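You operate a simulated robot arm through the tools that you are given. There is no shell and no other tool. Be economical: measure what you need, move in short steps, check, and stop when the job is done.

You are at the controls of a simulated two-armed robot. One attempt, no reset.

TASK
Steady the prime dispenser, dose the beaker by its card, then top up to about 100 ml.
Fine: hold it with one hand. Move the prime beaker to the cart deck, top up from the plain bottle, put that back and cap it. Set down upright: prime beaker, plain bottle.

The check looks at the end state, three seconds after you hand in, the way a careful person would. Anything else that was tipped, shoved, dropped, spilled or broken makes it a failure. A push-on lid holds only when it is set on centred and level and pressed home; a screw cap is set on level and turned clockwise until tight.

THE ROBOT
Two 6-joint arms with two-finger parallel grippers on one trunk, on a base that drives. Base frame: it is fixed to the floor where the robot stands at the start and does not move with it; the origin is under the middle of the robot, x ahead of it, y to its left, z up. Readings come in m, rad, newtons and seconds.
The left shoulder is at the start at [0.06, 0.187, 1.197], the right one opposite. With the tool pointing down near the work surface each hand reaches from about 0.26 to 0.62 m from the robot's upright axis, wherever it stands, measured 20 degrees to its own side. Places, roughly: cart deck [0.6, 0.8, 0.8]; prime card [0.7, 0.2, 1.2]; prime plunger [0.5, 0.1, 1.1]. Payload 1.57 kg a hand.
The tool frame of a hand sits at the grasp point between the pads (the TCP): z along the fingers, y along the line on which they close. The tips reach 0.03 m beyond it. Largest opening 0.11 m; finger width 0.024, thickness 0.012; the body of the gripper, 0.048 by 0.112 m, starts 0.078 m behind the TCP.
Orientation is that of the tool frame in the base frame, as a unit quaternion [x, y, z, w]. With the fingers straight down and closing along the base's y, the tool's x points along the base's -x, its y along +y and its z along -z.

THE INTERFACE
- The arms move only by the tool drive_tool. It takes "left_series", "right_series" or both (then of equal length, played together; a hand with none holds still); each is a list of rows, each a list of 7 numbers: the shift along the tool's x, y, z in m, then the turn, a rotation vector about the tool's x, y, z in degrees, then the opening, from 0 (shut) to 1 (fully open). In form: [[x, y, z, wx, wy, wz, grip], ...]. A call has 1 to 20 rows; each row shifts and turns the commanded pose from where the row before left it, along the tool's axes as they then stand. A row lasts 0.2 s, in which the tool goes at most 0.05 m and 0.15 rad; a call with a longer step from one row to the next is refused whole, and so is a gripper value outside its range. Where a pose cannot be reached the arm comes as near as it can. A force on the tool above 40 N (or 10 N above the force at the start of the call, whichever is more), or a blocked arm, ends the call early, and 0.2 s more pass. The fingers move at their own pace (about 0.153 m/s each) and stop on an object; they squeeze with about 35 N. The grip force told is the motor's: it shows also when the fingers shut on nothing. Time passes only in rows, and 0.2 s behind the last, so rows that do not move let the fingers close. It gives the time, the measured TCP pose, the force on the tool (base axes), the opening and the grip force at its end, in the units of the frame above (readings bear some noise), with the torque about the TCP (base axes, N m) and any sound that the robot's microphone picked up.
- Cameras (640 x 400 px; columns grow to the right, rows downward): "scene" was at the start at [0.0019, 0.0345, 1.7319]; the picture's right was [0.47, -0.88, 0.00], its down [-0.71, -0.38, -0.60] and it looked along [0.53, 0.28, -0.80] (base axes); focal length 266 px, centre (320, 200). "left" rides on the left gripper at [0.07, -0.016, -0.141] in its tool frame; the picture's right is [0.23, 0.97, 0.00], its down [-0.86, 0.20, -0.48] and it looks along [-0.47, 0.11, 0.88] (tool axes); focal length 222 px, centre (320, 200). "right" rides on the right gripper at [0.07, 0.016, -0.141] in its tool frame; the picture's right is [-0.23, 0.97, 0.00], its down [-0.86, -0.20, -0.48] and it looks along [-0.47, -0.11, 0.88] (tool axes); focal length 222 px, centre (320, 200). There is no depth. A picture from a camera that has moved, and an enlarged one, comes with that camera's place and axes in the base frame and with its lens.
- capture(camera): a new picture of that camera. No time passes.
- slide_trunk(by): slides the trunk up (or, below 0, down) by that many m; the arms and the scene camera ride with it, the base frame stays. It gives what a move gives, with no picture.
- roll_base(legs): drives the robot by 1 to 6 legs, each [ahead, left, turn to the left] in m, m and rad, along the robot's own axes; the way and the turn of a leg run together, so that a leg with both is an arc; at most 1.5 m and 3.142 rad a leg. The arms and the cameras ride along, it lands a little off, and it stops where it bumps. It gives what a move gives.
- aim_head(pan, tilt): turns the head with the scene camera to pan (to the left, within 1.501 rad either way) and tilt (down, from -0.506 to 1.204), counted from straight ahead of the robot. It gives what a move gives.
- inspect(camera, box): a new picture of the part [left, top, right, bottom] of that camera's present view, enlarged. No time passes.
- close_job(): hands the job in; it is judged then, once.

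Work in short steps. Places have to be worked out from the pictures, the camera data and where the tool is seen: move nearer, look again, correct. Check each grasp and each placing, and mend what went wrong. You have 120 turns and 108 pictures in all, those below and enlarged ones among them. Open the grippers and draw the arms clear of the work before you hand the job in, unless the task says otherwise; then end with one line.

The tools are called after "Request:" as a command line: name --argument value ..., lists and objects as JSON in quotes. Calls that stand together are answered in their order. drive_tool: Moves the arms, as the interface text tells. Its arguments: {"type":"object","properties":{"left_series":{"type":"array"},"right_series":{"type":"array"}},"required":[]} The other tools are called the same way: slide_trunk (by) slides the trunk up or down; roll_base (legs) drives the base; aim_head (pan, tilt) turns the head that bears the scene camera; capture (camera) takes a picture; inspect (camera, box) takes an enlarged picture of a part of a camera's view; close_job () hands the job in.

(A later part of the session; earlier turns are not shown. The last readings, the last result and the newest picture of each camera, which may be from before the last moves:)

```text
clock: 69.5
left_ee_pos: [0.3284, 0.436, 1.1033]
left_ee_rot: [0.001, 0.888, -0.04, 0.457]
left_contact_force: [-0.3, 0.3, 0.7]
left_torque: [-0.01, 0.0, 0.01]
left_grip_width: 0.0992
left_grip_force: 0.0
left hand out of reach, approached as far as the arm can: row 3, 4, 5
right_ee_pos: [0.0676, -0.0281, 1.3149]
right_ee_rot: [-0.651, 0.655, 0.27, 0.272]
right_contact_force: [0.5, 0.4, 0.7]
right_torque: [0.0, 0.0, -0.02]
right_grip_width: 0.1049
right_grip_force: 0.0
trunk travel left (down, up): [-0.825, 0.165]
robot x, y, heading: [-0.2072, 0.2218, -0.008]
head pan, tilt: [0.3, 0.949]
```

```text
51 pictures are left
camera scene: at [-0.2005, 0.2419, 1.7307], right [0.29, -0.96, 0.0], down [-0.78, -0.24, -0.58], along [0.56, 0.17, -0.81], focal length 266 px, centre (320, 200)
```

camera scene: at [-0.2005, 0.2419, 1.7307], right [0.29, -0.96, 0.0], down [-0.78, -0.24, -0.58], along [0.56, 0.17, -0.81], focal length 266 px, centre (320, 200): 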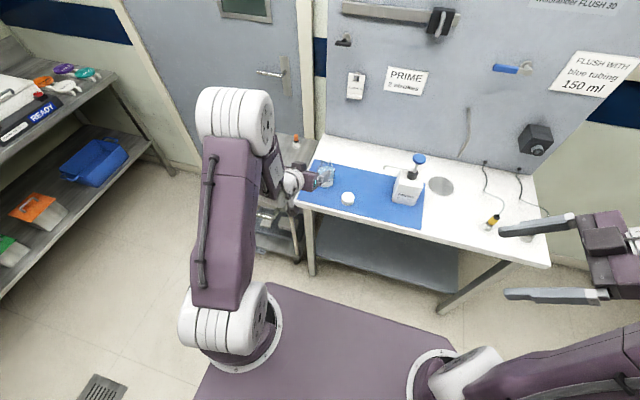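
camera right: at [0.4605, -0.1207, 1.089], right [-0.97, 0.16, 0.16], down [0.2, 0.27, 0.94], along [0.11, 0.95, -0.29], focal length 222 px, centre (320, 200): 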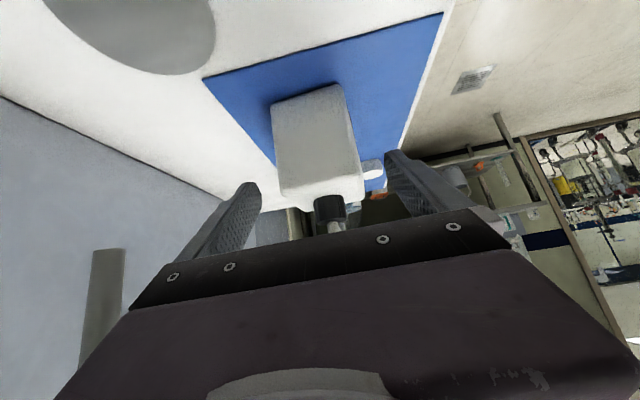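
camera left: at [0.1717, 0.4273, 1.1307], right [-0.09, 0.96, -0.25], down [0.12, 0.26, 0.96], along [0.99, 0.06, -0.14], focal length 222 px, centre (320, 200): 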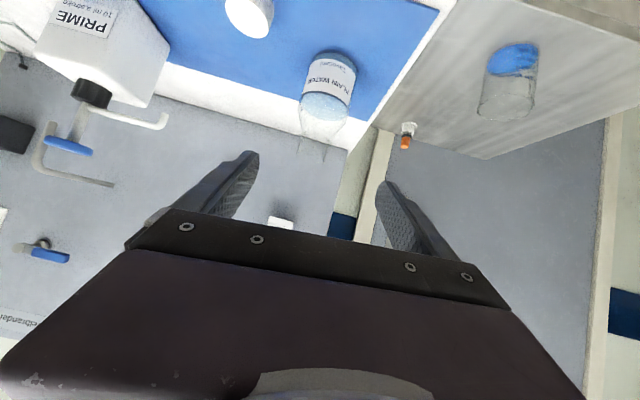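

The hand is limited in height (z ≈ 1.10) at this pitch because the shoulder is high. Lowering the trunk by 0.13 m brings it to bottle height, with the fingertips still short of the bottle.

Request:
slide_trunk --by -0.13

Request:
capture --camera "left"

```text
clock: 71.1
left_ee_pos: [0.3281, 0.4348, 0.9737]
left_ee_rot: [0.002, 0.888, -0.041, 0.459]
left_contact_force: [0.2, 0.1, 0.9]
left_torque: [0.01, 0.05, -0.02]
left_grip_width: 0.099
left_grip_force: 0.0
right_ee_pos: [0.0677, -0.0277, 1.1851]
right_ee_rot: [-0.651, 0.656, 0.27, 0.271]
right_contact_force: [0.3, 0.8, 0.2]
right_torque: [0.03, -0.03, -0.02]
right_grip_width: 0.1045
right_grip_force: 0.1
trunk travel left (down, up): [-0.695, 0.295]
robot x, y, heading: [-0.2072, 0.2233, -0.011]
head pan, tilt: [0.3, 0.949]
```

```text
50 pictures are left
camera left: at [0.1713, 0.4276, 1.0012], right [-0.09, 0.96, -0.25], down [0.12, 0.26, 0.96], along [0.99, 0.06, -0.14], focal length 222 px, centre (320, 200)
```

left: 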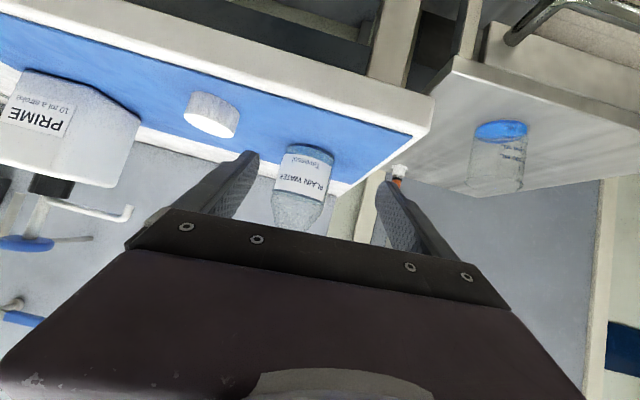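

The bottle is at about (0.453, 0.413), within the finger span. I trim the 4° roll and the lateral offset, and advance halfway.

Request:
drive_tool --left_series '[[0, -0.011, 0, -2.1, 0, 1, 0.95], [0, -0.011, 0, -2.1, 0, 1, 0.95], [-0.012, 0, 0.025, 0, 0, 0, 0.95], [-0.012, 0, 0.025, 0, 0, 0, 0.95], [0, 0, 0, 0, 0, 0, 0.95]]'

Request:
capture --camera "left"

Request:
inspect --camera "scene" --box '[240, 110, 432, 230]'

```text
clock: 72.3
left_ee_pos: [0.3823, 0.4335, 0.9641]
left_ee_rot: [0.002, 0.888, -0.041, 0.457]
left_contact_force: [0.0, 1.0, -0.1]
left_torque: [-0.01, -0.02, -0.04]
left_grip_width: 0.1045
left_grip_force: 0.1
left hand out of reach, approached as far as the arm can: row 1, 2
right_ee_pos: [0.0668, -0.0278, 1.1858]
right_ee_rot: [-0.651, 0.655, 0.27, 0.271]
right_contact_force: [-0.1, -0.8, 0.8]
right_torque: [-0.01, 0.0, 0.02]
right_grip_width: 0.1048
right_grip_force: 0.0
trunk travel left (down, up): [-0.695, 0.295]
robot x, y, heading: [-0.2093, 0.2232, -0.004]
head pan, tilt: [0.3, 0.949]
```

```text
49 pictures are left
camera left: at [0.2257, 0.4258, 0.9912], right [-0.09, 0.96, -0.25], down [0.12, 0.26, 0.96], along [0.99, 0.06, -0.14], focal length 222 px, centre (320, 200)
```

left: 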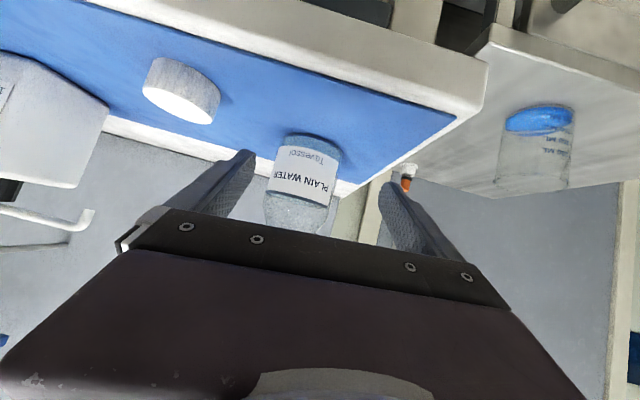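

```text
3.33 times, centred on (336, 170) of scene
camera zoom: at [-0.2019, 0.2424, 1.6007], right [0.29, -0.96, 0.0], down [-0.78, -0.24, -0.58], along [0.56, 0.17, -0.81], focal length 887 px, centre (267, 300)
```

zoom: 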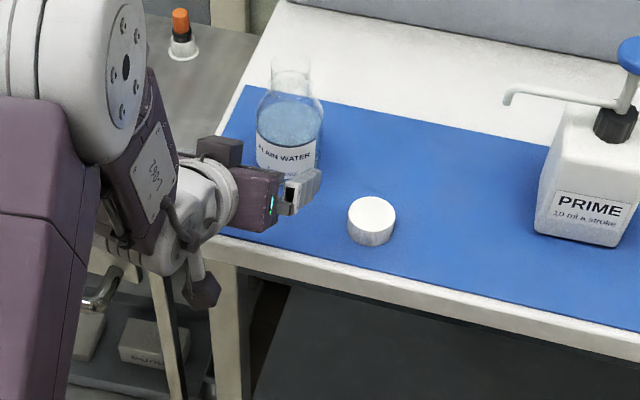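

Rightward motion is still wrist-limited. I pull back slightly, drive the base 6 cm right, and then correct roll and offset from the reachable side.

Request:
drive_tool --left_series '[[0.012, 0, -0.025, 0, 0, 0, 0.95], [0, 0, 0, 0, 0, 0, 0.95]]'

Request:
roll_base --legs '[[0, -0.06, 0]]'

Request:
drive_tool --left_series '[[0, 0.018, 0, -2.1, 0, 1, 0.95], [0, 0.018, 0, -2.1, 0, 1, 0.95], [0, 0, 0, 0, 0, 0, 0.95]]'

Request:
capture --camera "left"

```text
clock: 72.9
left_ee_pos: [0.353, 0.4343, 0.9696]
left_ee_rot: [0.003, 0.888, -0.041, 0.458]
left_contact_force: [0.0, 0.7, -0.2]
left_torque: [0.02, 0.02, -0.01]
left_grip_width: 0.1047
left_grip_force: 0.0
right_ee_pos: [0.0675, -0.0262, 1.1861]
right_ee_rot: [-0.651, 0.655, 0.27, 0.272]
right_contact_force: [-0.3, -0.3, -0.7]
right_torque: [-0.01, 0.02, 0.03]
right_grip_width: 0.1045
right_grip_force: 0.1
trunk travel left (down, up): [-0.695, 0.295]
robot x, y, heading: [-0.2082, 0.2234, -0.008]
head pan, tilt: [0.3, 0.949]
```

```text
clock: 73.9
left_ee_pos: [0.3528, 0.3783, 0.9687]
left_ee_rot: [0.001, 0.888, -0.041, 0.458]
left_contact_force: [0.5, 0.1, 0.1]
left_torque: [0.02, 0.03, -0.02]
left_grip_width: 0.1046
left_grip_force: 0.1
right_ee_pos: [0.067, -0.0831, 1.1866]
right_ee_rot: [-0.651, 0.655, 0.269, 0.272]
right_contact_force: [-0.2, 0.7, -0.6]
right_torque: [0.03, -0.01, -0.01]
right_grip_width: 0.1043
right_grip_force: 0.1
trunk travel left (down, up): [-0.695, 0.295]
robot x, y, heading: [-0.2068, 0.1638, -0.007]
head pan, tilt: [0.3, 0.949]
```

```text
clock: 74.7
left_ee_pos: [0.367, 0.4067, 0.978]
left_ee_rot: [-0.007, 0.892, -0.012, 0.453]
left_contact_force: [-0.2, 0.1, 0.2]
left_torque: [-0.03, 0.01, 0.02]
left_grip_width: 0.1042
left_grip_force: 0.0
left hand out of reach, approached as far as the arm can: row 2
right_ee_pos: [0.0662, -0.0861, 1.1859]
right_ee_rot: [-0.651, 0.655, 0.27, 0.272]
right_contact_force: [-0.2, -0.3, -0.3]
right_torque: [0.02, 0.0, 0.0]
right_grip_width: 0.1043
right_grip_force: 0.0
trunk travel left (down, up): [-0.695, 0.295]
robot x, y, heading: [-0.2098, 0.1595, -0.01]
head pan, tilt: [0.3, 0.949]
```

```text
47 pictures are left
camera left: at [0.2118, 0.392, 1.0059], right [-0.14, 0.97, -0.21], down [0.12, 0.23, 0.97], along [0.98, 0.11, -0.14], focal length 222 px, centre (320, 200)
```

left: 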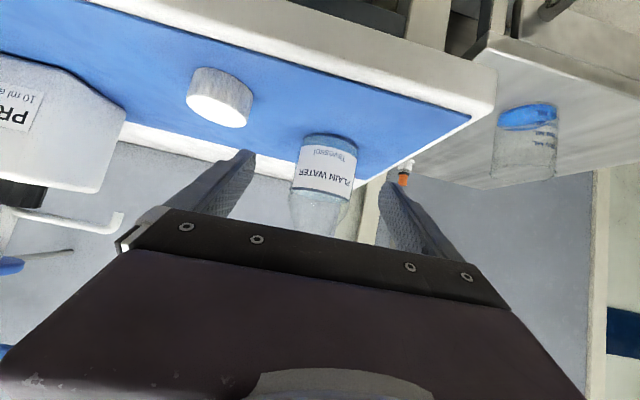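

Roll is now within 2° and the bottle sits between the fingers. I shift 6 mm left and advance to TCP ≈ (0.451, 0.413, 0.956).

Request:
drive_tool --left_series '[[-0.008, 0.006, 0.02, 0, 0, 0, 0.95], [-0.008, 0, 0.02, 0, 0, 0, 0.95], [-0.008, 0, 0.02, 0, 0, 0, 0.95], [-0.008, 0, 0.021, 0, 0, 0, 0.95], [0, 0, 0, 0, 0, 0, 0.95]]'

Request:
capture --camera "left"

Request:
inspect --camera "scene" --box '[200, 80, 392, 200]'

```text
clock: 75.9
left_ee_pos: [0.4539, 0.4159, 0.9598]
left_ee_rot: [0.001, 0.889, 0.0, 0.457]
left_contact_force: [-0.9, 0.3, -0.5]
left_torque: [0.01, -0.03, 0.0]
left_grip_width: 0.1044
left_grip_force: 0.0
left hand out of reach, approached as far as the arm can: row 1
right_ee_pos: [0.0668, -0.0844, 1.1868]
right_ee_rot: [-0.652, 0.655, 0.27, 0.271]
right_contact_force: [0.6, 0.5, -0.7]
right_torque: [0.0, -0.02, -0.04]
right_grip_width: 0.1044
right_grip_force: 0.0
trunk travel left (down, up): [-0.695, 0.295]
robot x, y, heading: [-0.2093, 0.1639, -0.002]
head pan, tilt: [0.3, 0.949]
```

```text
46 pictures are left
camera left: at [0.2987, 0.3989, 0.9856], right [-0.13, 0.97, -0.18], down [0.11, 0.2, 0.97], along [0.99, 0.11, -0.13], focal length 222 px, centre (320, 200)
```

left: 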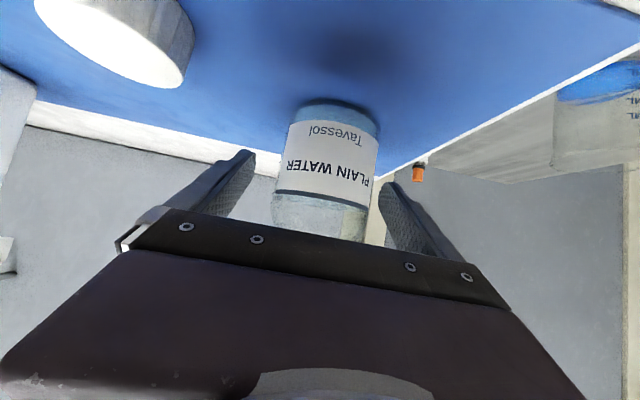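

```text
3.33 times, centred on (296, 140) of scene
camera zoom: at [-0.2021, 0.1836, 1.6007], right [0.29, -0.96, 0.0], down [-0.78, -0.24, -0.58], along [0.56, 0.17, -0.81], focal length 887 px, centre (400, 400)
```

zoom: 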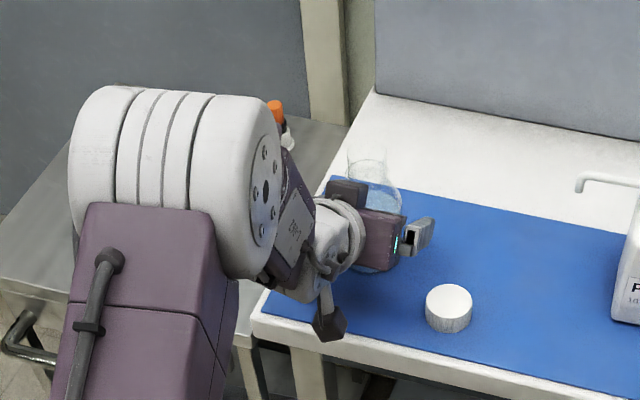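

The bottle is centred between the fingers and the hand is level in roll. I close.

Request:
drive_tool --left_series '[[0, 0, 0, 0, 0, 0, 0.8], [0, 0, 0, 0, 0, 0, 0.6], [0, 0, 0, 0, 0, 0, 0.5], [0, 0, 0, 0, 0, 0, 0.5], [0, 0, 0, 0, 0, 0, 0.5]]'

Request:
inspect --camera "left" --box '[160, 60, 480, 260]'

```text
clock: 77.1
left_ee_pos: [0.4539, 0.4145, 0.959]
left_ee_rot: [0.0, 0.889, 0.0, 0.459]
left_contact_force: [1.4, 1.2, 0.9]
left_torque: [-0.07, -0.11, 0.05]
left_grip_width: 0.0691
left_grip_force: 35.2
right_ee_pos: [0.0668, -0.0851, 1.186]
right_ee_rot: [-0.652, 0.654, 0.271, 0.271]
right_contact_force: [-0.7, 0.9, 0.8]
right_torque: [0.0, 0.02, 0.02]
right_grip_width: 0.1042
right_grip_force: 0.0
trunk travel left (down, up): [-0.695, 0.295]
robot x, y, heading: [-0.2072, 0.1602, -0.008]
head pan, tilt: [0.3, 0.949]
```

```text
2.00 times, centred on (320, 160) of left
camera zoom: at [0.2991, 0.399, 0.9854], right [-0.13, 0.97, -0.19], down [0.11, 0.2, 0.97], along [0.99, 0.11, -0.13], focal length 444 px, centre (320, 280)
```

zoom: 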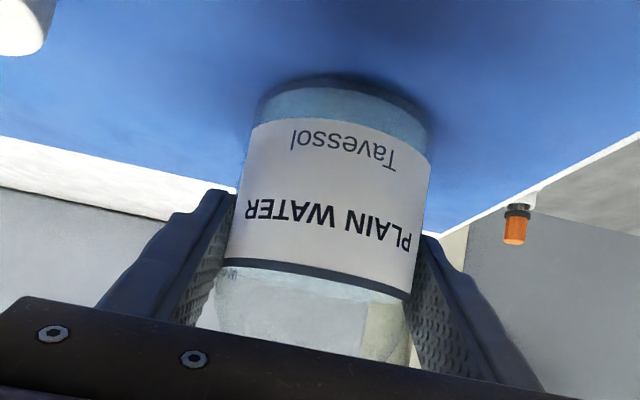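

Bottle gripped (0.069 m). I lift it 0.15 m straight up and then drive 0.2 m left so it hangs over the bench/cart gap, well above everything.

Request:
drive_tool --left_series '[[-0.01, 0, -0.007, 0, 0, 0, 0.5], [-0.02, 0, -0.0143, 0, 0, 0, 0.5], [-0.024, 0, -0.017, 0, 0, 0, 0.5], [-0.024, 0, -0.017, 0, 0, 0, 0.5], [-0.024, 0, -0.017, 0, 0, 0, 0.5], [-0.02, 0, -0.0143, 0, 0, 0, 0.5], [0, 0, 0, 0, 0, 0, 0.5]]'

Request:
roll_base --legs '[[0, 0.2, 0]]'

Request:
capture --camera "scene"

Request:
capture --camera "left"

```text
clock: 78.7
left_ee_pos: [0.4574, 0.4149, 1.1095]
left_ee_rot: [0.001, 0.889, -0.001, 0.458]
left_contact_force: [-0.1, -0.5, -5.2]
left_torque: [-0.01, 0.04, 0.01]
left_grip_width: 0.0689
left_grip_force: 35.1
right_ee_pos: [0.0681, -0.0843, 1.1863]
right_ee_rot: [-0.652, 0.655, 0.271, 0.27]
right_contact_force: [-0.3, -0.3, 0.4]
right_torque: [0.0, 0.03, 0.0]
right_grip_width: 0.1045
right_grip_force: 0.0
trunk travel left (down, up): [-0.695, 0.295]
robot x, y, heading: [-0.2094, 0.1634, -0.005]
head pan, tilt: [0.3, 0.949]
```

```text
clock: 80.3
left_ee_pos: [0.4591, 0.6156, 1.11]
left_ee_rot: [0.0, 0.889, 0.0, 0.458]
left_contact_force: [0.3, -0.8, -4.7]
left_torque: [0.01, 0.02, -0.02]
left_grip_width: 0.0691
left_grip_force: 34.9
right_ee_pos: [0.0682, 0.1157, 1.1849]
right_ee_rot: [-0.651, 0.655, 0.27, 0.271]
right_contact_force: [0.3, 0.0, 0.0]
right_torque: [-0.03, -0.01, -0.01]
right_grip_width: 0.1045
right_grip_force: 0.1
trunk travel left (down, up): [-0.695, 0.295]
robot x, y, heading: [-0.2105, 0.363, -0.001]
head pan, tilt: [0.3, 0.949]
```

```text
43 pictures are left
camera scene: at [-0.1996, 0.3846, 1.6007], right [0.29, -0.96, 0.0], down [-0.78, -0.24, -0.58], along [0.56, 0.17, -0.81], focal length 266 px, centre (320, 200)
```

scene: 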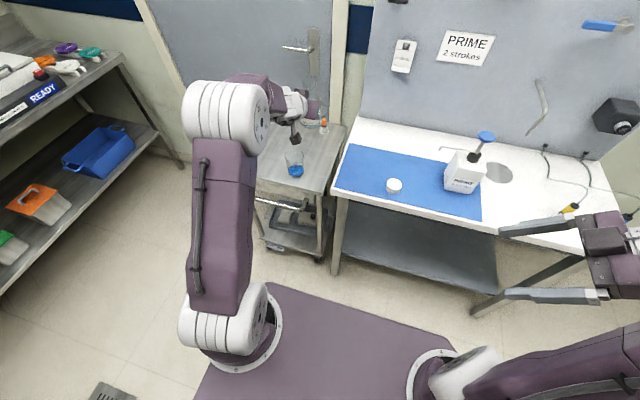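

```text
42 pictures are left
camera left: at [0.3022, 0.6002, 1.1358], right [-0.13, 0.97, -0.18], down [0.11, 0.2, 0.97], along [0.99, 0.11, -0.13], focal length 222 px, centre (320, 200)
```

left: 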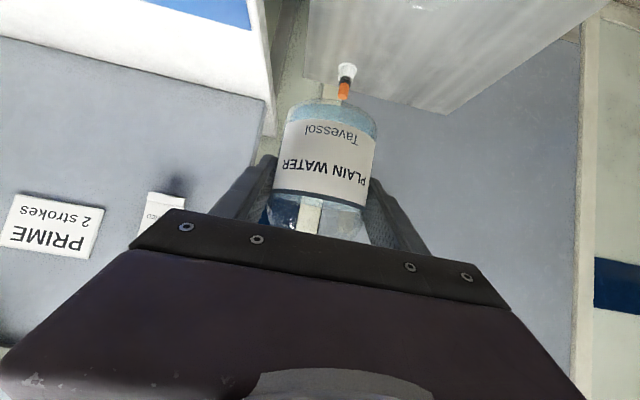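

I shift 6 cm forward and begin the roll (negative about tool z should tip the mouth left, towards the beaker). I do a small part first to verify the direction.

Request:
drive_tool --left_series '[[-0.018, 0, 0.025, 0, 0, 0, 0.5], [-0.018, 0, 0.025, 0, 0, 0, 0.5], [0, 0, 0, 0, 0, -5, 0.5], [0, 0, 0, 0, 0, -8, 0.5], [0, 0, 0, 0, 0, -8, 0.5], [0, 0, 0, 0, 0, -5, 0.5], [0, 0, 0, 0, 0, 0, 0.5]]'

Request:
inspect --camera "scene" --box '[230, 70, 390, 170]'

```text
clock: 81.9
left_ee_pos: [0.5193, 0.6164, 1.1105]
left_ee_rot: [-0.202, 0.866, -0.103, 0.445]
left_contact_force: [-0.1, 1.0, -5.3]
left_torque: [-0.01, 0.01, 0.0]
left_grip_width: 0.0694
left_grip_force: 35.1
right_ee_pos: [0.0692, 0.1173, 1.1858]
right_ee_rot: [-0.651, 0.655, 0.271, 0.272]
right_contact_force: [0.3, -0.1, 0.3]
right_torque: [0.02, 0.02, -0.05]
right_grip_width: 0.1042
right_grip_force: 0.1
trunk travel left (down, up): [-0.695, 0.295]
robot x, y, heading: [-0.2039, 0.3616, -0.007]
head pan, tilt: [0.3, 0.949]
```

```text
4.00 times, centred on (310, 120) of scene
camera zoom: at [-0.1991, 0.3858, 1.6007], right [0.29, -0.96, 0.0], down [-0.78, -0.24, -0.58], along [0.56, 0.17, -0.81], focal length 1064 px, centre (360, 520)
```

zoom: 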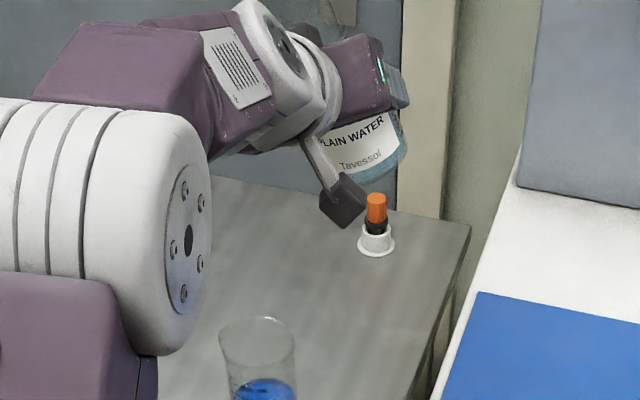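

Direction confirmed (base right, mouth left). Before pouring I bring the right hand's camera forward, well away from the left arm, to get a second view of the beaker.

Request:
drive_tool --right_series '[[-0.0095, -0.025, 0.0318, 0, 0, 0, 0.95], [-0.0095, -0.025, 0.0318, 0, 0, 0, 0.95], [-0.0095, -0.025, 0.0318, 0, 0, 0, 0.95], [-0.0095, -0.025, 0.0318, 0, 0, 0, 0.95], [-0.0095, -0.025, 0.0318, 0, 0, 0, 0.95], [-0.0095, -0.025, 0.0318, 0, 0, 0, 0.95], [-0.0095, -0.025, 0.0318, 0, 0, 0, 0.95], [-0.0095, -0.025, 0.0318, 0, 0, 0, 0.95], [0, 0, 0, 0, 0, 0, 0.95]]'

Request:
capture --camera "right"

```text
clock: 83.9
left_ee_pos: [0.5193, 0.6163, 1.1099]
left_ee_rot: [-0.2, 0.866, -0.102, 0.446]
left_contact_force: [-0.3, 0.5, -4.8]
left_torque: [-0.02, 0.01, -0.02]
left_grip_width: 0.0693
left_grip_force: 34.7
right_ee_pos: [0.2697, 0.3505, 1.06]
right_ee_rot: [-0.651, 0.655, 0.269, 0.271]
right_contact_force: [0.7, 0.1, -0.8]
right_torque: [-0.01, 0.0, -0.03]
right_grip_width: 0.1044
right_grip_force: 0.0
trunk travel left (down, up): [-0.695, 0.295]
robot x, y, heading: [-0.2083, 0.3636, -0.006]
head pan, tilt: [0.3, 0.949]
```

```text
40 pictures are left
camera right: at [0.2526, 0.2019, 1.1091], right [-0.97, 0.17, 0.16], down [0.2, 0.26, 0.94], along [0.11, 0.95, -0.29], focal length 222 px, centre (320, 200)
```

right: 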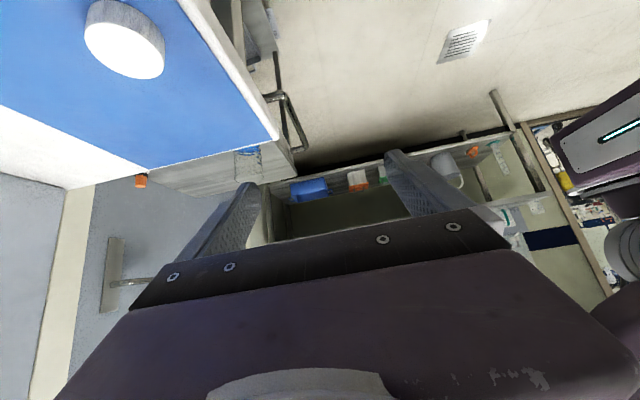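

The bench edge hides the beaker's bottom, so I raise the right hand by 0.14 m.

Request:
drive_tool --right_series '[[-0.025, 0, -0.025, 0, 0, 0, 0.95], [-0.025, 0, -0.025, 0, 0, 0, 0.95], [-0.025, 0, -0.025, 0, 0, 0, 0.95], [-0.025, 0, -0.025, 0, 0, 0, 0.95], [0, 0, 0, 0, 0, 0, 0.95]]'

Request:
inspect --camera "right" --box '[160, 60, 352, 180]'

```text
clock: 85.1
left_ee_pos: [0.5196, 0.6165, 1.1091]
left_ee_rot: [-0.201, 0.866, -0.102, 0.446]
left_contact_force: [-0.4, -0.1, -3.7]
left_torque: [0.0, -0.01, -0.01]
left_grip_width: 0.0691
left_grip_force: 34.6
right_ee_pos: [0.2702, 0.3491, 1.2009]
right_ee_rot: [-0.651, 0.655, 0.27, 0.271]
right_contact_force: [0.2, -0.3, -0.1]
right_torque: [-0.03, 0.02, -0.01]
right_grip_width: 0.1046
right_grip_force: 0.0
trunk travel left (down, up): [-0.695, 0.295]
robot x, y, heading: [-0.2107, 0.3675, -0.007]
head pan, tilt: [0.3, 0.949]
```

```text
3.33 times, centred on (256, 120) of right
camera zoom: at [0.2527, 0.2001, 1.2515], right [-0.97, 0.16, 0.16], down [0.2, 0.27, 0.94], along [0.11, 0.95, -0.29], focal length 740 px, centre (533, 467)
```

zoom: 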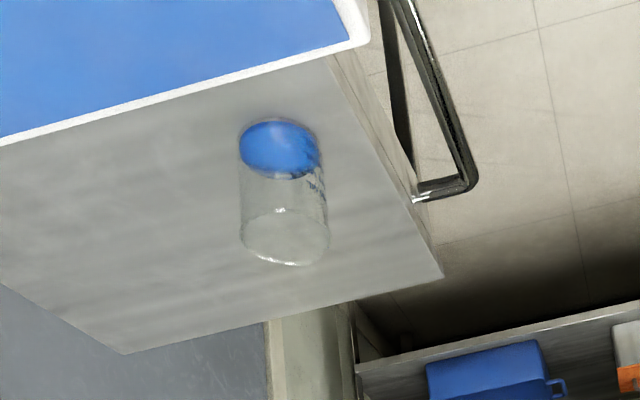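

The right camera gives an excellent view of the beaker. I roll to about 56° (tilt ≈ 45°, not pouring yet) and lower most of the way.

Request:
drive_tool --left_series '[[0, 0, 0, 0, 0, -7.5, 0.5], [0, 0, 0, 0, 0, -7.5, 0.5], [0, 0, 0, 0, 0, -7.5, 0.5], [0, 0, 0, 0, 0, -7.5, 0.5], [0.0159, 0.0204, 0.0201, 0, 0, 0, 0.5], [0.0159, 0.0204, 0.0201, 0, 0, 0, 0.5], [0.0159, 0.0204, 0.0201, 0, 0, 0, 0.5], [0.0159, 0.0204, 0.0201, 0, 0, 0, 0.5], [0.0159, 0.0204, 0.0201, 0, 0, 0, 0.5], [0, 0, 0, 0, 0, 0, 0.5]]'

Request:
capture --camera "right"

Request:
inspect --camera "scene" --box '[230, 90, 390, 190]'

```text
clock: 87.3
left_ee_pos: [0.5257, 0.6076, 0.9458]
left_ee_rot: [-0.417, 0.785, -0.216, 0.405]
left_contact_force: [0.3, -0.2, -4.8]
left_torque: [-0.04, 0.01, 0.0]
left_grip_width: 0.0692
left_grip_force: 35.4
right_ee_pos: [0.2702, 0.3491, 1.2009]
right_ee_rot: [-0.651, 0.655, 0.27, 0.272]
right_contact_force: [0.4, -0.7, -0.5]
right_torque: [-0.01, -0.05, 0.03]
right_grip_width: 0.1044
right_grip_force: 0.0
trunk travel left (down, up): [-0.695, 0.295]
robot x, y, heading: [-0.2095, 0.3637, -0.006]
head pan, tilt: [0.3, 0.949]
```

```text
38 pictures are left
camera right: at [0.252, 0.2002, 1.2514], right [-0.97, 0.16, 0.16], down [0.2, 0.27, 0.94], along [0.11, 0.95, -0.29], focal length 222 px, centre (320, 200)
```

right: 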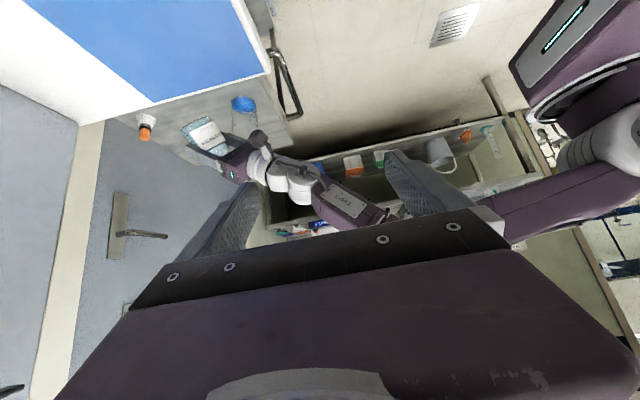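

```text
4.00 times, centred on (310, 140) of scene
camera zoom: at [-0.2, 0.3859, 1.6007], right [0.29, -0.96, 0.0], down [-0.78, -0.24, -0.58], along [0.56, 0.17, -0.81], focal length 1064 px, centre (360, 440)
```

zoom: 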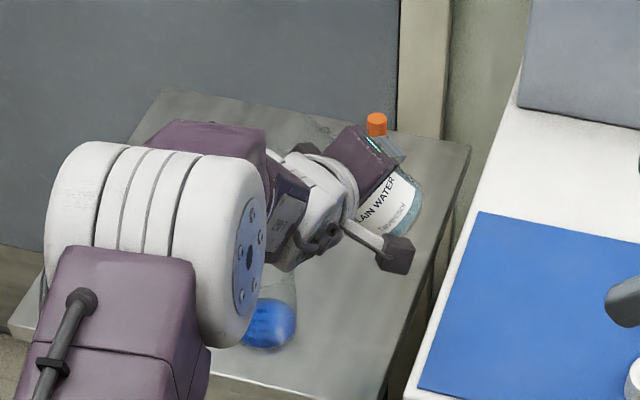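

I zoom the right camera on the beaker and bottle mouth.

Request:
inspect --camera "right" --box '[150, 80, 310, 180]'

```text
4.00 times, centred on (230, 130) of right
camera zoom: at [0.252, 0.2002, 1.2514], right [-0.97, 0.16, 0.16], down [0.2, 0.27, 0.94], along [0.11, 0.95, -0.29], focal length 888 px, centre (680, 480)
```

zoom: 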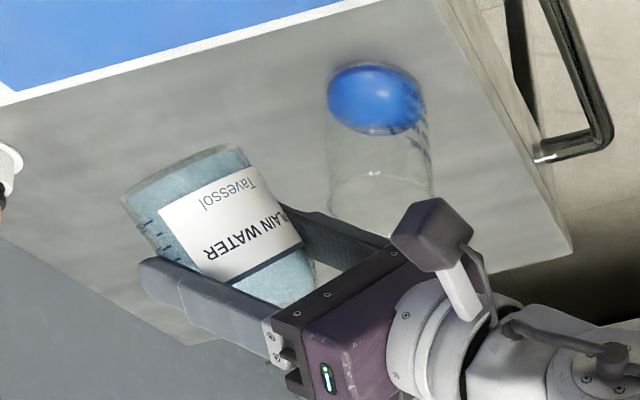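

The bottle is held as computed. I lower the last 6.5 cm, so the lip is about 3 cm above the rim, and roll on to 74° (tilt ≈ 59°), watching the force and the view.

Request:
drive_tool --left_series '[[0.0155, 0.02, 0.0197, 0, 0, 0, 0.5], [0.0155, 0.02, 0.0197, 0, 0, 0, 0.5], [0, 0, 0, 0, 0, -6, 0.5], [0, 0, 0, 0, 0, -6, 0.5], [0, 0, 0, 0, 0, -6, 0.5], [0, 0, 0, 0, 0, 0, 0.5], [0, 0, 0, 0, 0, 0, 0.5]]'

Request:
inspect --camera "right" --box '[150, 60, 310, 160]'

Request:
inspect --camera "scene" --box '[250, 110, 378, 190]'

```text
clock: 88.9
left_ee_pos: [0.529, 0.6045, 0.8815]
left_ee_rot: [-0.536, 0.71, -0.276, 0.365]
left_contact_force: [-0.2, -0.5, -4.1]
left_torque: [-0.03, 0.04, 0.01]
left_grip_width: 0.0691
left_grip_force: 35.0
right_ee_pos: [0.2704, 0.349, 1.2013]
right_ee_rot: [-0.652, 0.654, 0.271, 0.27]
right_contact_force: [0.0, 0.9, -0.9]
right_torque: [0.01, -0.01, 0.0]
right_grip_width: 0.1042
right_grip_force: 0.1
trunk travel left (down, up): [-0.695, 0.295]
robot x, y, heading: [-0.2073, 0.3647, -0.005]
head pan, tilt: [0.3, 0.949]
```

```text
4.00 times, centred on (230, 110) of right
camera zoom: at [0.2526, 0.2003, 1.2511], right [-0.97, 0.17, 0.16], down [0.2, 0.27, 0.94], along [0.11, 0.95, -0.29], focal length 888 px, centre (680, 560)
```

zoom: 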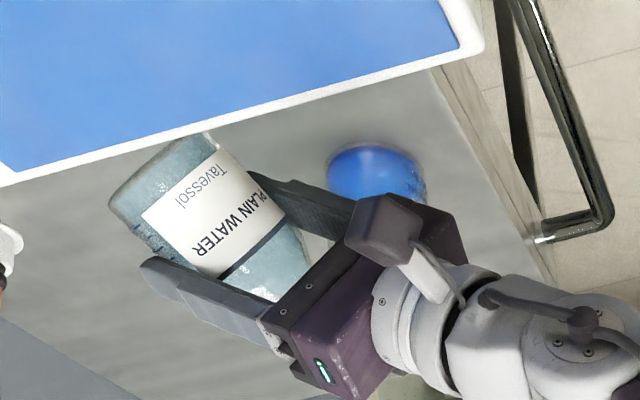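

```text
5.00 times, centred on (314, 150) of scene
camera zoom: at [-0.1992, 0.3861, 1.6007], right [0.29, -0.96, 0.0], down [-0.78, -0.24, -0.58], along [0.56, 0.17, -0.81], focal length 1330 px, centre (350, 450)
```

zoom: 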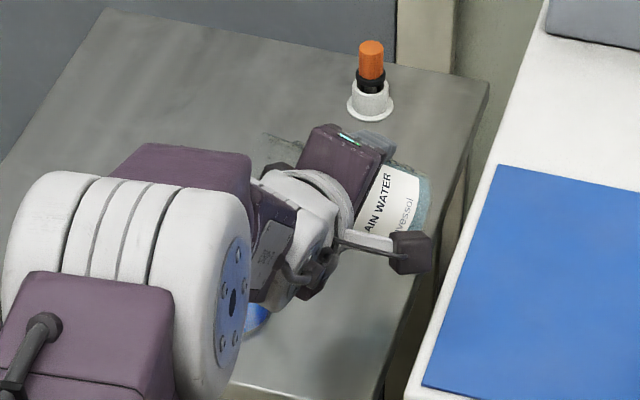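

The mouth sits where computed, lip at about (0.494, 0.684, 0.914) inside the rim circle, and no flow yet. I roll on in small steps.

Request:
drive_tool --left_series '[[0, 0, 0, 0, 0, -3, 0.5], [0, 0, 0, 0, 0, -3, 0.5], [0, 0, 0, 0, 0, 0, 0.5], [0, 0, 0, 0, 0, 0, 0.5]]'

Request:
inspect --camera "right" --box '[150, 60, 310, 160]'

```text
clock: 89.9
left_ee_pos: [0.5304, 0.6049, 0.8811]
left_ee_rot: [-0.572, 0.681, -0.294, 0.35]
left_contact_force: [0.4, -0.5, -4.0]
left_torque: [-0.05, -0.02, 0.0]
left_grip_width: 0.0692
left_grip_force: 34.9
right_ee_pos: [0.2703, 0.3485, 1.2016]
right_ee_rot: [-0.652, 0.655, 0.271, 0.271]
right_contact_force: [-0.4, 0.4, -0.4]
right_torque: [0.01, -0.01, 0.04]
right_grip_width: 0.1046
right_grip_force: 0.0
trunk travel left (down, up): [-0.695, 0.295]
robot x, y, heading: [-0.2078, 0.3658, -0.003]
head pan, tilt: [0.3, 0.949]
```

```text
4.00 times, centred on (230, 110) of right
camera zoom: at [0.2525, 0.2003, 1.2512], right [-0.97, 0.17, 0.16], down [0.2, 0.27, 0.94], along [0.11, 0.95, -0.29], focal length 888 px, centre (680, 560)
```

zoom: 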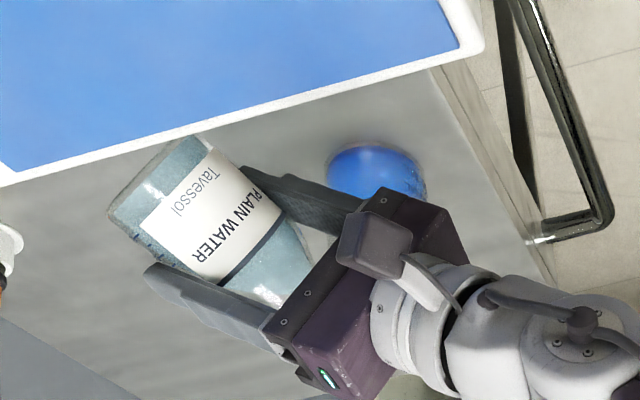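

No clear change yet; I roll 5° more.

Request:
drive_tool --left_series '[[0, 0, 0, 0, 0, -3, 0.5], [0, 0, 0, 0, 0, -2, 0.5], [0, 0, 0, 0, 0, 0, 0.5], [0, 0, 0, 0, 0, 0, 0.5]]'

Request:
inspect --camera "right" --box '[190, 70, 286, 130]'

```text
clock: 90.9
left_ee_pos: [0.528, 0.605, 0.8804]
left_ee_rot: [-0.601, 0.655, -0.31, 0.337]
left_contact_force: [0.2, 0.2, -4.8]
left_torque: [0.01, -0.02, -0.02]
left_grip_width: 0.069
left_grip_force: 34.5
right_ee_pos: [0.2702, 0.349, 1.2004]
right_ee_rot: [-0.652, 0.655, 0.27, 0.271]
right_contact_force: [-0.6, 0.4, -0.9]
right_torque: [0.0, 0.02, 0.0]
right_grip_width: 0.1045
right_grip_force: 0.1
trunk travel left (down, up): [-0.695, 0.295]
robot x, y, heading: [-0.211, 0.3618, -0.003]
head pan, tilt: [0.3, 0.949]
```

```text
6.67 times, centred on (238, 100) of right
camera zoom: at [0.2525, 0.2003, 1.2512], right [-0.97, 0.17, 0.16], down [0.2, 0.27, 0.94], along [0.11, 0.95, -0.29], focal length 1481 px, centre (867, 867)
```

zoom: 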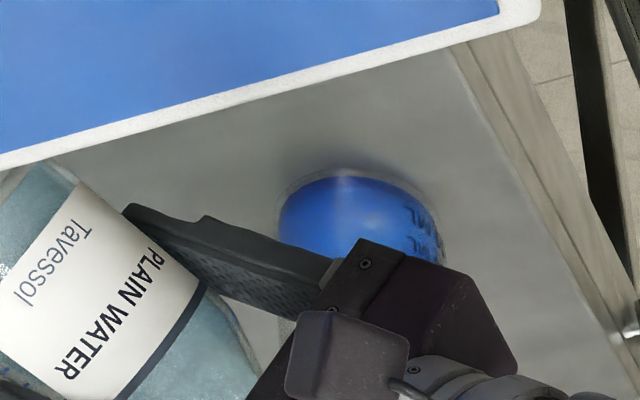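

The hand now hides the liquid's surface from that angle. I check the left-hand camera.

Request:
capture --camera "left"

Request:
inspect --camera "scene" --box '[250, 110, 378, 190]'

```text
31 pictures are left
camera left: at [0.4199, 0.5343, 0.9728], right [-0.58, -0.14, -0.81], down [-0.46, 0.87, 0.18], along [0.67, 0.47, -0.57], focal length 222 px, centre (320, 200)
```

left: 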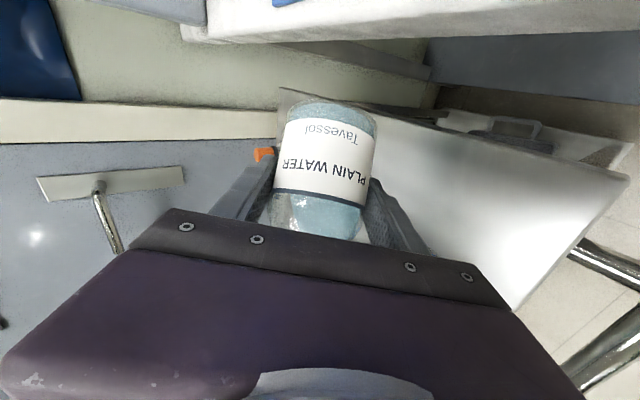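

```text
5.00 times, centred on (314, 150) of scene
camera zoom: at [-0.1993, 0.386, 1.6007], right [0.29, -0.96, 0.0], down [-0.78, -0.24, -0.58], along [0.56, 0.17, -0.81], focal length 1330 px, centre (350, 450)
```

zoom: 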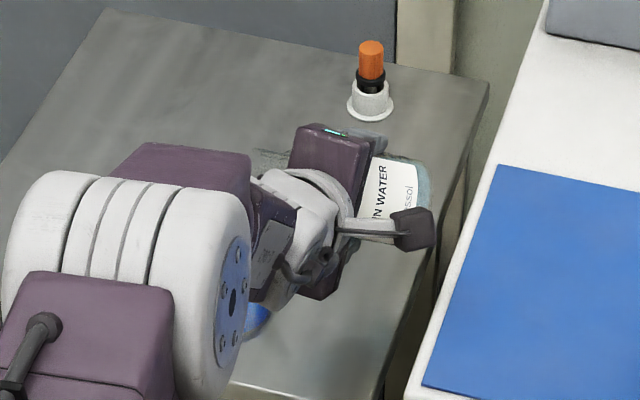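

Neither other view shows the level, so I'll pour in short pulses: tip 4° further, return promptly to a non-pouring angle, and read the level.

Request:
drive_tool --left_series '[[0, 0, 0, 0, 0, -4, 0.5], [0, 0, 0, 0, 0, 0, 0.5], [0, 0, 0, 0, 0, 8, 0.5], [0, 0, 0, 0, 0, 8, 0.5], [0, 0, 0, 0, 0, 8, 0.5], [0, 0, 0, 0, 0, 5, 0.5], [-0.02, -0.026, -0.025, 0, 0, 0, 0.5], [-0.02, -0.026, -0.025, 0, 0, 0, 0.5], [0, 0, 0, 0, 0, 0, 0.5]]'

Request:
inspect --camera "right" --box '[190, 80, 286, 140]'

```text
clock: 92.9
left_ee_pos: [0.5254, 0.615, 0.9616]
left_ee_rot: [-0.445, 0.77, -0.228, 0.396]
left_contact_force: [0.1, -0.6, -4.7]
left_torque: [-0.01, -0.01, 0.01]
left_grip_width: 0.0692
left_grip_force: 35.1
right_ee_pos: [0.2717, 0.3489, 1.2001]
right_ee_rot: [-0.652, 0.655, 0.271, 0.27]
right_contact_force: [1.0, 0.2, -0.4]
right_torque: [-0.02, 0.04, 0.03]
right_grip_width: 0.1046
right_grip_force: 0.1
trunk travel left (down, up): [-0.695, 0.295]
robot x, y, heading: [-0.2092, 0.366, -0.003]
head pan, tilt: [0.3, 0.949]
```

```text
6.67 times, centred on (238, 110) of right
camera zoom: at [0.2533, 0.2004, 1.2508], right [-0.97, 0.17, 0.16], down [0.2, 0.27, 0.94], along [0.11, 0.95, -0.29], focal length 1481 px, centre (867, 800)
```

zoom: 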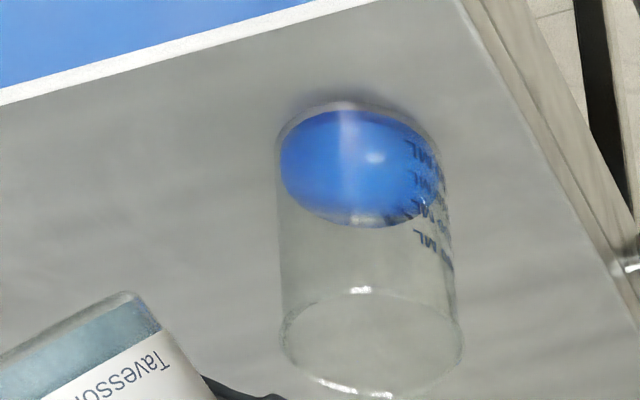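

Level unchanged, so tilt 69° isn't quite enough. Next pulse: roll to 95° (tilt ≈ 73.5°), with the hand shifted slightly so the lip stays over the beaker.

Request:
drive_tool --left_series '[[0.02, 0.026, 0.025, 0, 0, 0, 0.5], [0.011, 0.0145, 0.0245, 0, 0, 0, 0.5], [0, 0, 0, 0, 0, -8, 0.5], [0, 0, 0, 0, 0, -8, 0.5], [0, 0, 0, 0, 0, -8, 0.5], [0, 0, 0, 0, 0, -6, 0.5], [0, 0, 0, 0, 0, -5, 0.5], [0, 0, 0, 0, 0, 0, 0.5], [0, 0, 0, 0, 0, 0, 0.5], [0, 0, 0, 0, 0, 8, 0.5], [0, 0, 0, 0, 0, 8, 0.5], [0, 0, 0, 0, 0, 8, 0.5], [0, 0, 0, 0, 0, 8, 0.5], [0, 0, 0, 0, 0, 3, 0.5], [-0.02, -0.026, -0.025, 0, 0, 0, 0.5], [-0.02, -0.026, -0.025, 0, 0, 0, 0.5], [0, 0, 0, 0, 0, 0, 0.5]]'

Request:
inspect --camera "right" --box '[190, 80, 286, 140]'

```text
clock: 96.5
left_ee_pos: [0.5334, 0.6167, 0.9734]
left_ee_rot: [-0.446, 0.77, -0.228, 0.395]
left_contact_force: [0.2, 0.8, -3.8]
left_torque: [0.03, -0.01, 0.02]
left_grip_width: 0.0692
left_grip_force: 34.8
right_ee_pos: [0.2718, 0.3492, 1.2008]
right_ee_rot: [-0.652, 0.655, 0.271, 0.271]
right_contact_force: [-0.5, -0.3, -0.4]
right_torque: [-0.01, 0.05, 0.02]
right_grip_width: 0.1045
right_grip_force: 0.1
trunk travel left (down, up): [-0.695, 0.295]
robot x, y, heading: [-0.2065, 0.3621, -0.013]
head pan, tilt: [0.3, 0.949]
```

```text
6.67 times, centred on (238, 110) of right
camera zoom: at [0.2533, 0.2004, 1.2508], right [-0.97, 0.17, 0.16], down [0.2, 0.27, 0.94], along [0.11, 0.95, -0.29], focal length 1481 px, centre (867, 800)
```

zoom: 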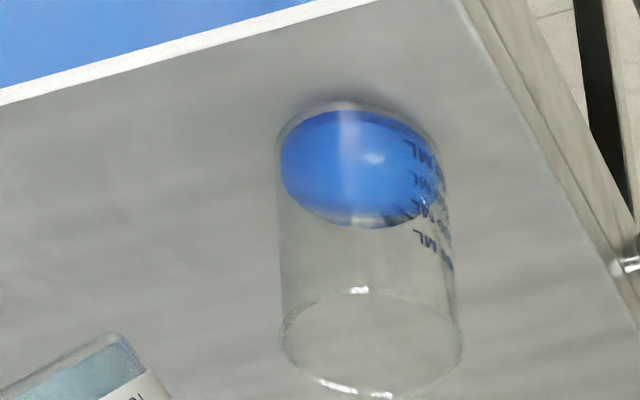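

Still none. Next pulse to 105° (tilt ≈ 80°), again compensating the lip position.

Request:
drive_tool --left_series '[[0.02, 0.026, 0.025, 0, 0, 0, 0.5], [0.012, 0.018, 0.025, 0, 0, 0, 0.5], [0, 0, 0, 0, 0, -8, 0.5], [0, 0, 0, 0, 0, -8, 0.5], [0, 0, 0, 0, 0, -8, 0.5], [0, 0, 0, 0, 0, -8, 0.5], [0, 0, 0, 0, 0, -8, 0.5], [0, 0, 0, 0, 0, -5, 0.5], [0, 0, 0, 0, 0, 0, 0.5], [0, 0, 0, 0, 0, 8, 0.5], [0, 0, 0, 0, 0, 8, 0.5], [0, 0, 0, 0, 0, 8, 0.5], [0, 0, 0, 0, 0, 8, 0.5], [0, 0, 0, 0, 0, 8, 0.5], [0, 0, 0, 0, 0, 5, 0.5], [-0.02, -0.026, -0.025, 0, 0, 0, 0.5], [-0.02, -0.026, -0.025, 0, 0, 0, 0.5], [0, 0, 0, 0, 0, 0, 0.5]]'

Request:
inspect --camera "right" --box '[190, 80, 286, 140]'

```text
clock: 100.3
left_ee_pos: [0.5423, 0.6181, 0.9843]
left_ee_rot: [-0.444, 0.77, -0.227, 0.397]
left_contact_force: [1.2, 0.4, -3.6]
left_torque: [-0.03, 0.03, 0.0]
left_grip_width: 0.0692
left_grip_force: 34.8
right_ee_pos: [0.2713, 0.3503, 1.2002]
right_ee_rot: [-0.652, 0.654, 0.271, 0.271]
right_contact_force: [0.4, -0.3, 0.3]
right_torque: [-0.02, -0.01, 0.0]
right_grip_width: 0.1047
right_grip_force: 0.0
trunk travel left (down, up): [-0.695, 0.295]
robot x, y, heading: [-0.2097, 0.3636, -0.005]
head pan, tilt: [0.3, 0.949]
```

```text
6.67 times, centred on (238, 110) of right
camera zoom: at [0.2533, 0.2005, 1.2508], right [-0.97, 0.17, 0.16], down [0.2, 0.27, 0.94], along [0.11, 0.95, -0.29], focal length 1481 px, centre (867, 800)
```

zoom: 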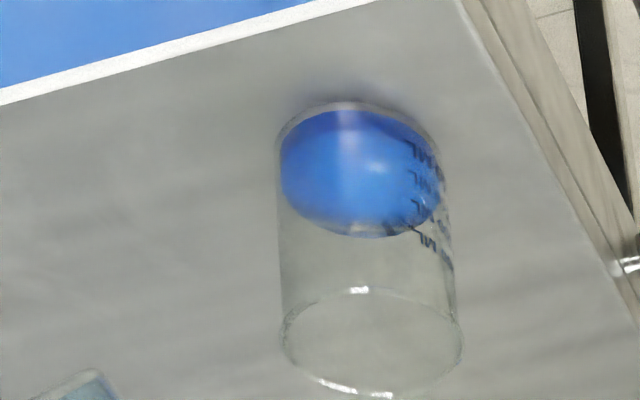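

It's pouring now: the level rose about 9 px (roughly 14 ml) with nothing on the deck. I give a longer pulse at the same angle, then raise higher so the scene camera can read the scale too.

Request:
drive_tool --left_series '[[0.02, 0.026, 0.025, 0, 0, 0, 0.5], [0.02, 0.026, 0.025, 0, 0, 0, 0.5], [0, 0, 0, 0, 0, -8, 0.5], [0, 0, 0, 0, 0, -8, 0.5], [0, 0, 0, 0, 0, -8, 0.5], [0, 0, 0, 0, 0, -8, 0.5], [0, 0, 0, 0, 0, -8, 0.5], [0, 0, 0, 0, 0, -5, 0.5], [0, 0, 0, 0, 0, 0, 0.5], [0, 0, 0, 0, 0, 0, 0.5], [0, 0, 0, 0, 0, 0, 0.5], [0, 0, 0, 0, 0, 8, 0.5], [0, 0, 0, 0, 0, 8, 0.5], [0, 0, 0, 0, 0, 8, 0.5], [0, 0, 0, 0, 0, 8, 0.5], [0, 0, 0, 0, 0, 8, 0.5], [0, 0, 0, 0, 0, 5, 0.5], [-0.02, -0.026, -0.025, 0, 0, 0, 0.5], [-0.02, -0.026, -0.025, 0, 0, 0, 0.5], [-0.02, -0.026, -0.025, 0, 0, 0, 0.5]]'

Request:
inspect --camera "right" --box '[190, 80, 286, 140]'

Request:
inspect --camera "scene" --box '[262, 125, 342, 175]'

```text
clock: 104.5
left_ee_pos: [0.5392, 0.625, 1.027]
left_ee_rot: [-0.444, 0.77, -0.229, 0.397]
left_contact_force: [-0.2, -0.1, -3.4]
left_torque: [0.0, 0.03, -0.03]
left_grip_width: 0.069
left_grip_force: 35.1
right_ee_pos: [0.2695, 0.3479, 1.201]
right_ee_rot: [-0.651, 0.655, 0.27, 0.271]
right_contact_force: [0.4, -0.1, 0.7]
right_torque: [0.0, 0.0, -0.02]
right_grip_width: 0.1042
right_grip_force: 0.0
trunk travel left (down, up): [-0.695, 0.295]
robot x, y, heading: [-0.2071, 0.3693, -0.004]
head pan, tilt: [0.3, 0.949]
```

```text
6.67 times, centred on (238, 110) of right
camera zoom: at [0.2516, 0.2001, 1.2514], right [-0.97, 0.17, 0.16], down [0.2, 0.27, 0.94], along [0.11, 0.95, -0.29], focal length 1481 px, centre (867, 800)
```

zoom: 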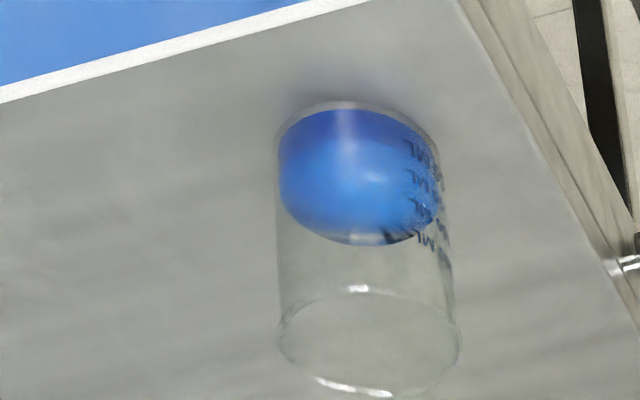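

```text
8.00 times, centred on (302, 150) of scene
camera zoom: at [-0.2004, 0.3858, 1.6006], right [0.29, -0.96, 0.0], down [-0.78, -0.24, -0.58], along [0.56, 0.17, -0.81], focal length 2129 px, centre (464, 600)
```

zoom: 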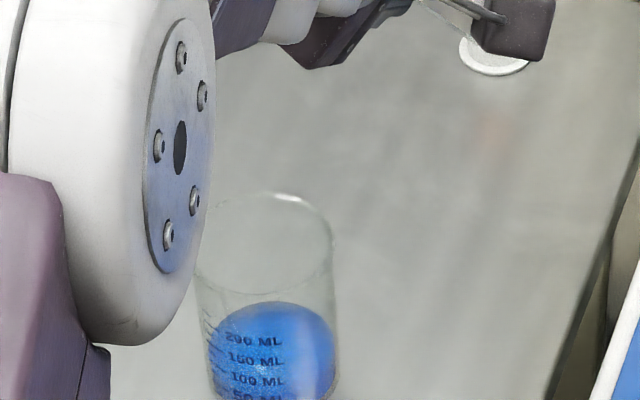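

About +13 ml more (total ≈ 47 ml), and the flow tapers off, so it is tilt-limited. Next pulse goes to 113° (tilt ≈ 86°) with the lip recentred.

Request:
drive_tool --left_series '[[0.02, 0.026, 0.025, 0, 0, 0, 0.5], [0.02, 0.026, 0.025, 0, 0, 0, 0.5], [0.009, 0.019, 0.024, 0, 0, 0, 0.5], [0, 0, 0, 0, 0, -8, 0.5], [0, 0, 0, 0, 0, -8, 0.5], [0, 0, 0, 0, 0, -8, 0.5], [0, 0, 0, 0, 0, -8, 0.5], [0, 0, 0, 0, 0, -8, 0.5], [0, 0, 0, 0, 0, -8, 0.5], [0, 0, 0, 0, 0, -5, 0.5], [0, 0, 0, 0, 0, 0, 0.5], [0, 0, 0, 0, 0, 0, 0.5], [0, 0, 0, 0, 0, 8, 0.5], [0, 0, 0, 0, 0, 8, 0.5], [0, 0, 0, 0, 0, 8, 0.5], [0, 0, 0, 0, 0, 8, 0.5], [0, 0, 0, 0, 0, 8, 0.5], [0, 0, 0, 0, 0, 8, 0.5], [0, 0, 0, 0, 0, 5, 0.5], [-0.02, -0.026, -0.025, 0, 0, 0, 0.5]]'

Request:
drive_tool --left_series '[[-0.02, -0.026, -0.025, 0, 0, 0, 0.5], [-0.02, -0.026, -0.025, 0, 0, 0, 0.5], [0, 0, 0, 0, 0, 0, 0.5]]'

Request:
inspect --camera "right" --box '[190, 80, 286, 140]'

```text
clock: 108.7
left_ee_pos: [0.5473, 0.6206, 0.9551]
left_ee_rot: [-0.444, 0.77, -0.229, 0.397]
left_contact_force: [0.2, 0.0, -3.9]
left_torque: [0.0, 0.03, -0.02]
left_grip_width: 0.0691
left_grip_force: 35.3
right_ee_pos: [0.2681, 0.3486, 1.203]
right_ee_rot: [-0.652, 0.654, 0.27, 0.271]
right_contact_force: [0.3, 0.1, -0.7]
right_torque: [0.01, 0.0, -0.01]
right_grip_width: 0.1046
right_grip_force: 0.0
trunk travel left (down, up): [-0.695, 0.295]
robot x, y, heading: [-0.2081, 0.3622, -0.004]
head pan, tilt: [0.3, 0.949]
```

```text
clock: 109.5
left_ee_pos: [0.5462, 0.6293, 1.038]
left_ee_rot: [-0.445, 0.77, -0.228, 0.395]
left_contact_force: [0.4, -0.9, -4.1]
left_torque: [-0.01, 0.07, 0.0]
left_grip_width: 0.0689
left_grip_force: 34.9
right_ee_pos: [0.2701, 0.3498, 1.1997]
right_ee_rot: [-0.652, 0.655, 0.271, 0.271]
right_contact_force: [-0.3, 0.2, -0.9]
right_torque: [0.02, -0.03, 0.04]
right_grip_width: 0.1045
right_grip_force: 0.0
trunk travel left (down, up): [-0.695, 0.295]
robot x, y, heading: [-0.2051, 0.3661, -0.002]
head pan, tilt: [0.3, 0.949]
```

```text
6.67 times, centred on (238, 110) of right
camera zoom: at [0.2535, 0.2005, 1.2508], right [-0.97, 0.17, 0.16], down [0.2, 0.27, 0.94], along [0.11, 0.95, -0.29], focal length 1481 px, centre (867, 800)
```

zoom: 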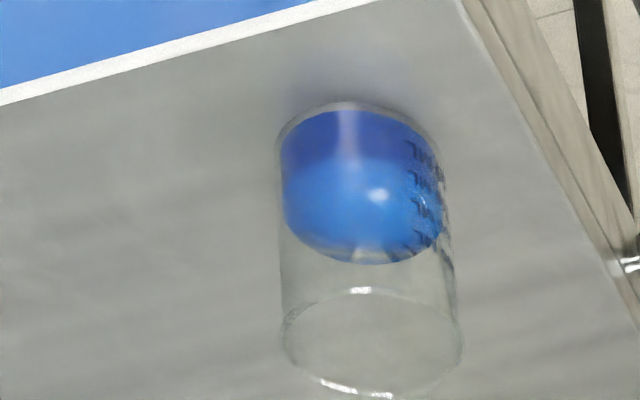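

Level is now about 264 px, which I estimate at 75–95 ml. I take a careful reading against the printed scale with the scene camera.

Request:
inspect --camera "scene" --box '[274, 146, 322, 176]'

```text
13.33 times, centred on (298, 161) of scene
camera zoom: at [-0.1981, 0.3863, 1.6007], right [0.29, -0.96, 0.0], down [-0.78, -0.24, -0.58], along [0.56, 0.17, -0.81], focal length 3548 px, centre (613, 720)
```

zoom: 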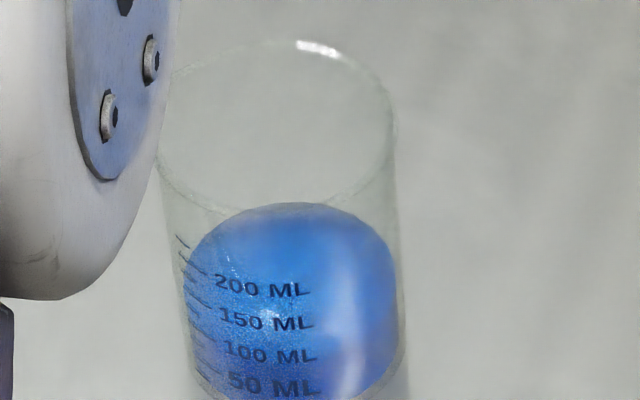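

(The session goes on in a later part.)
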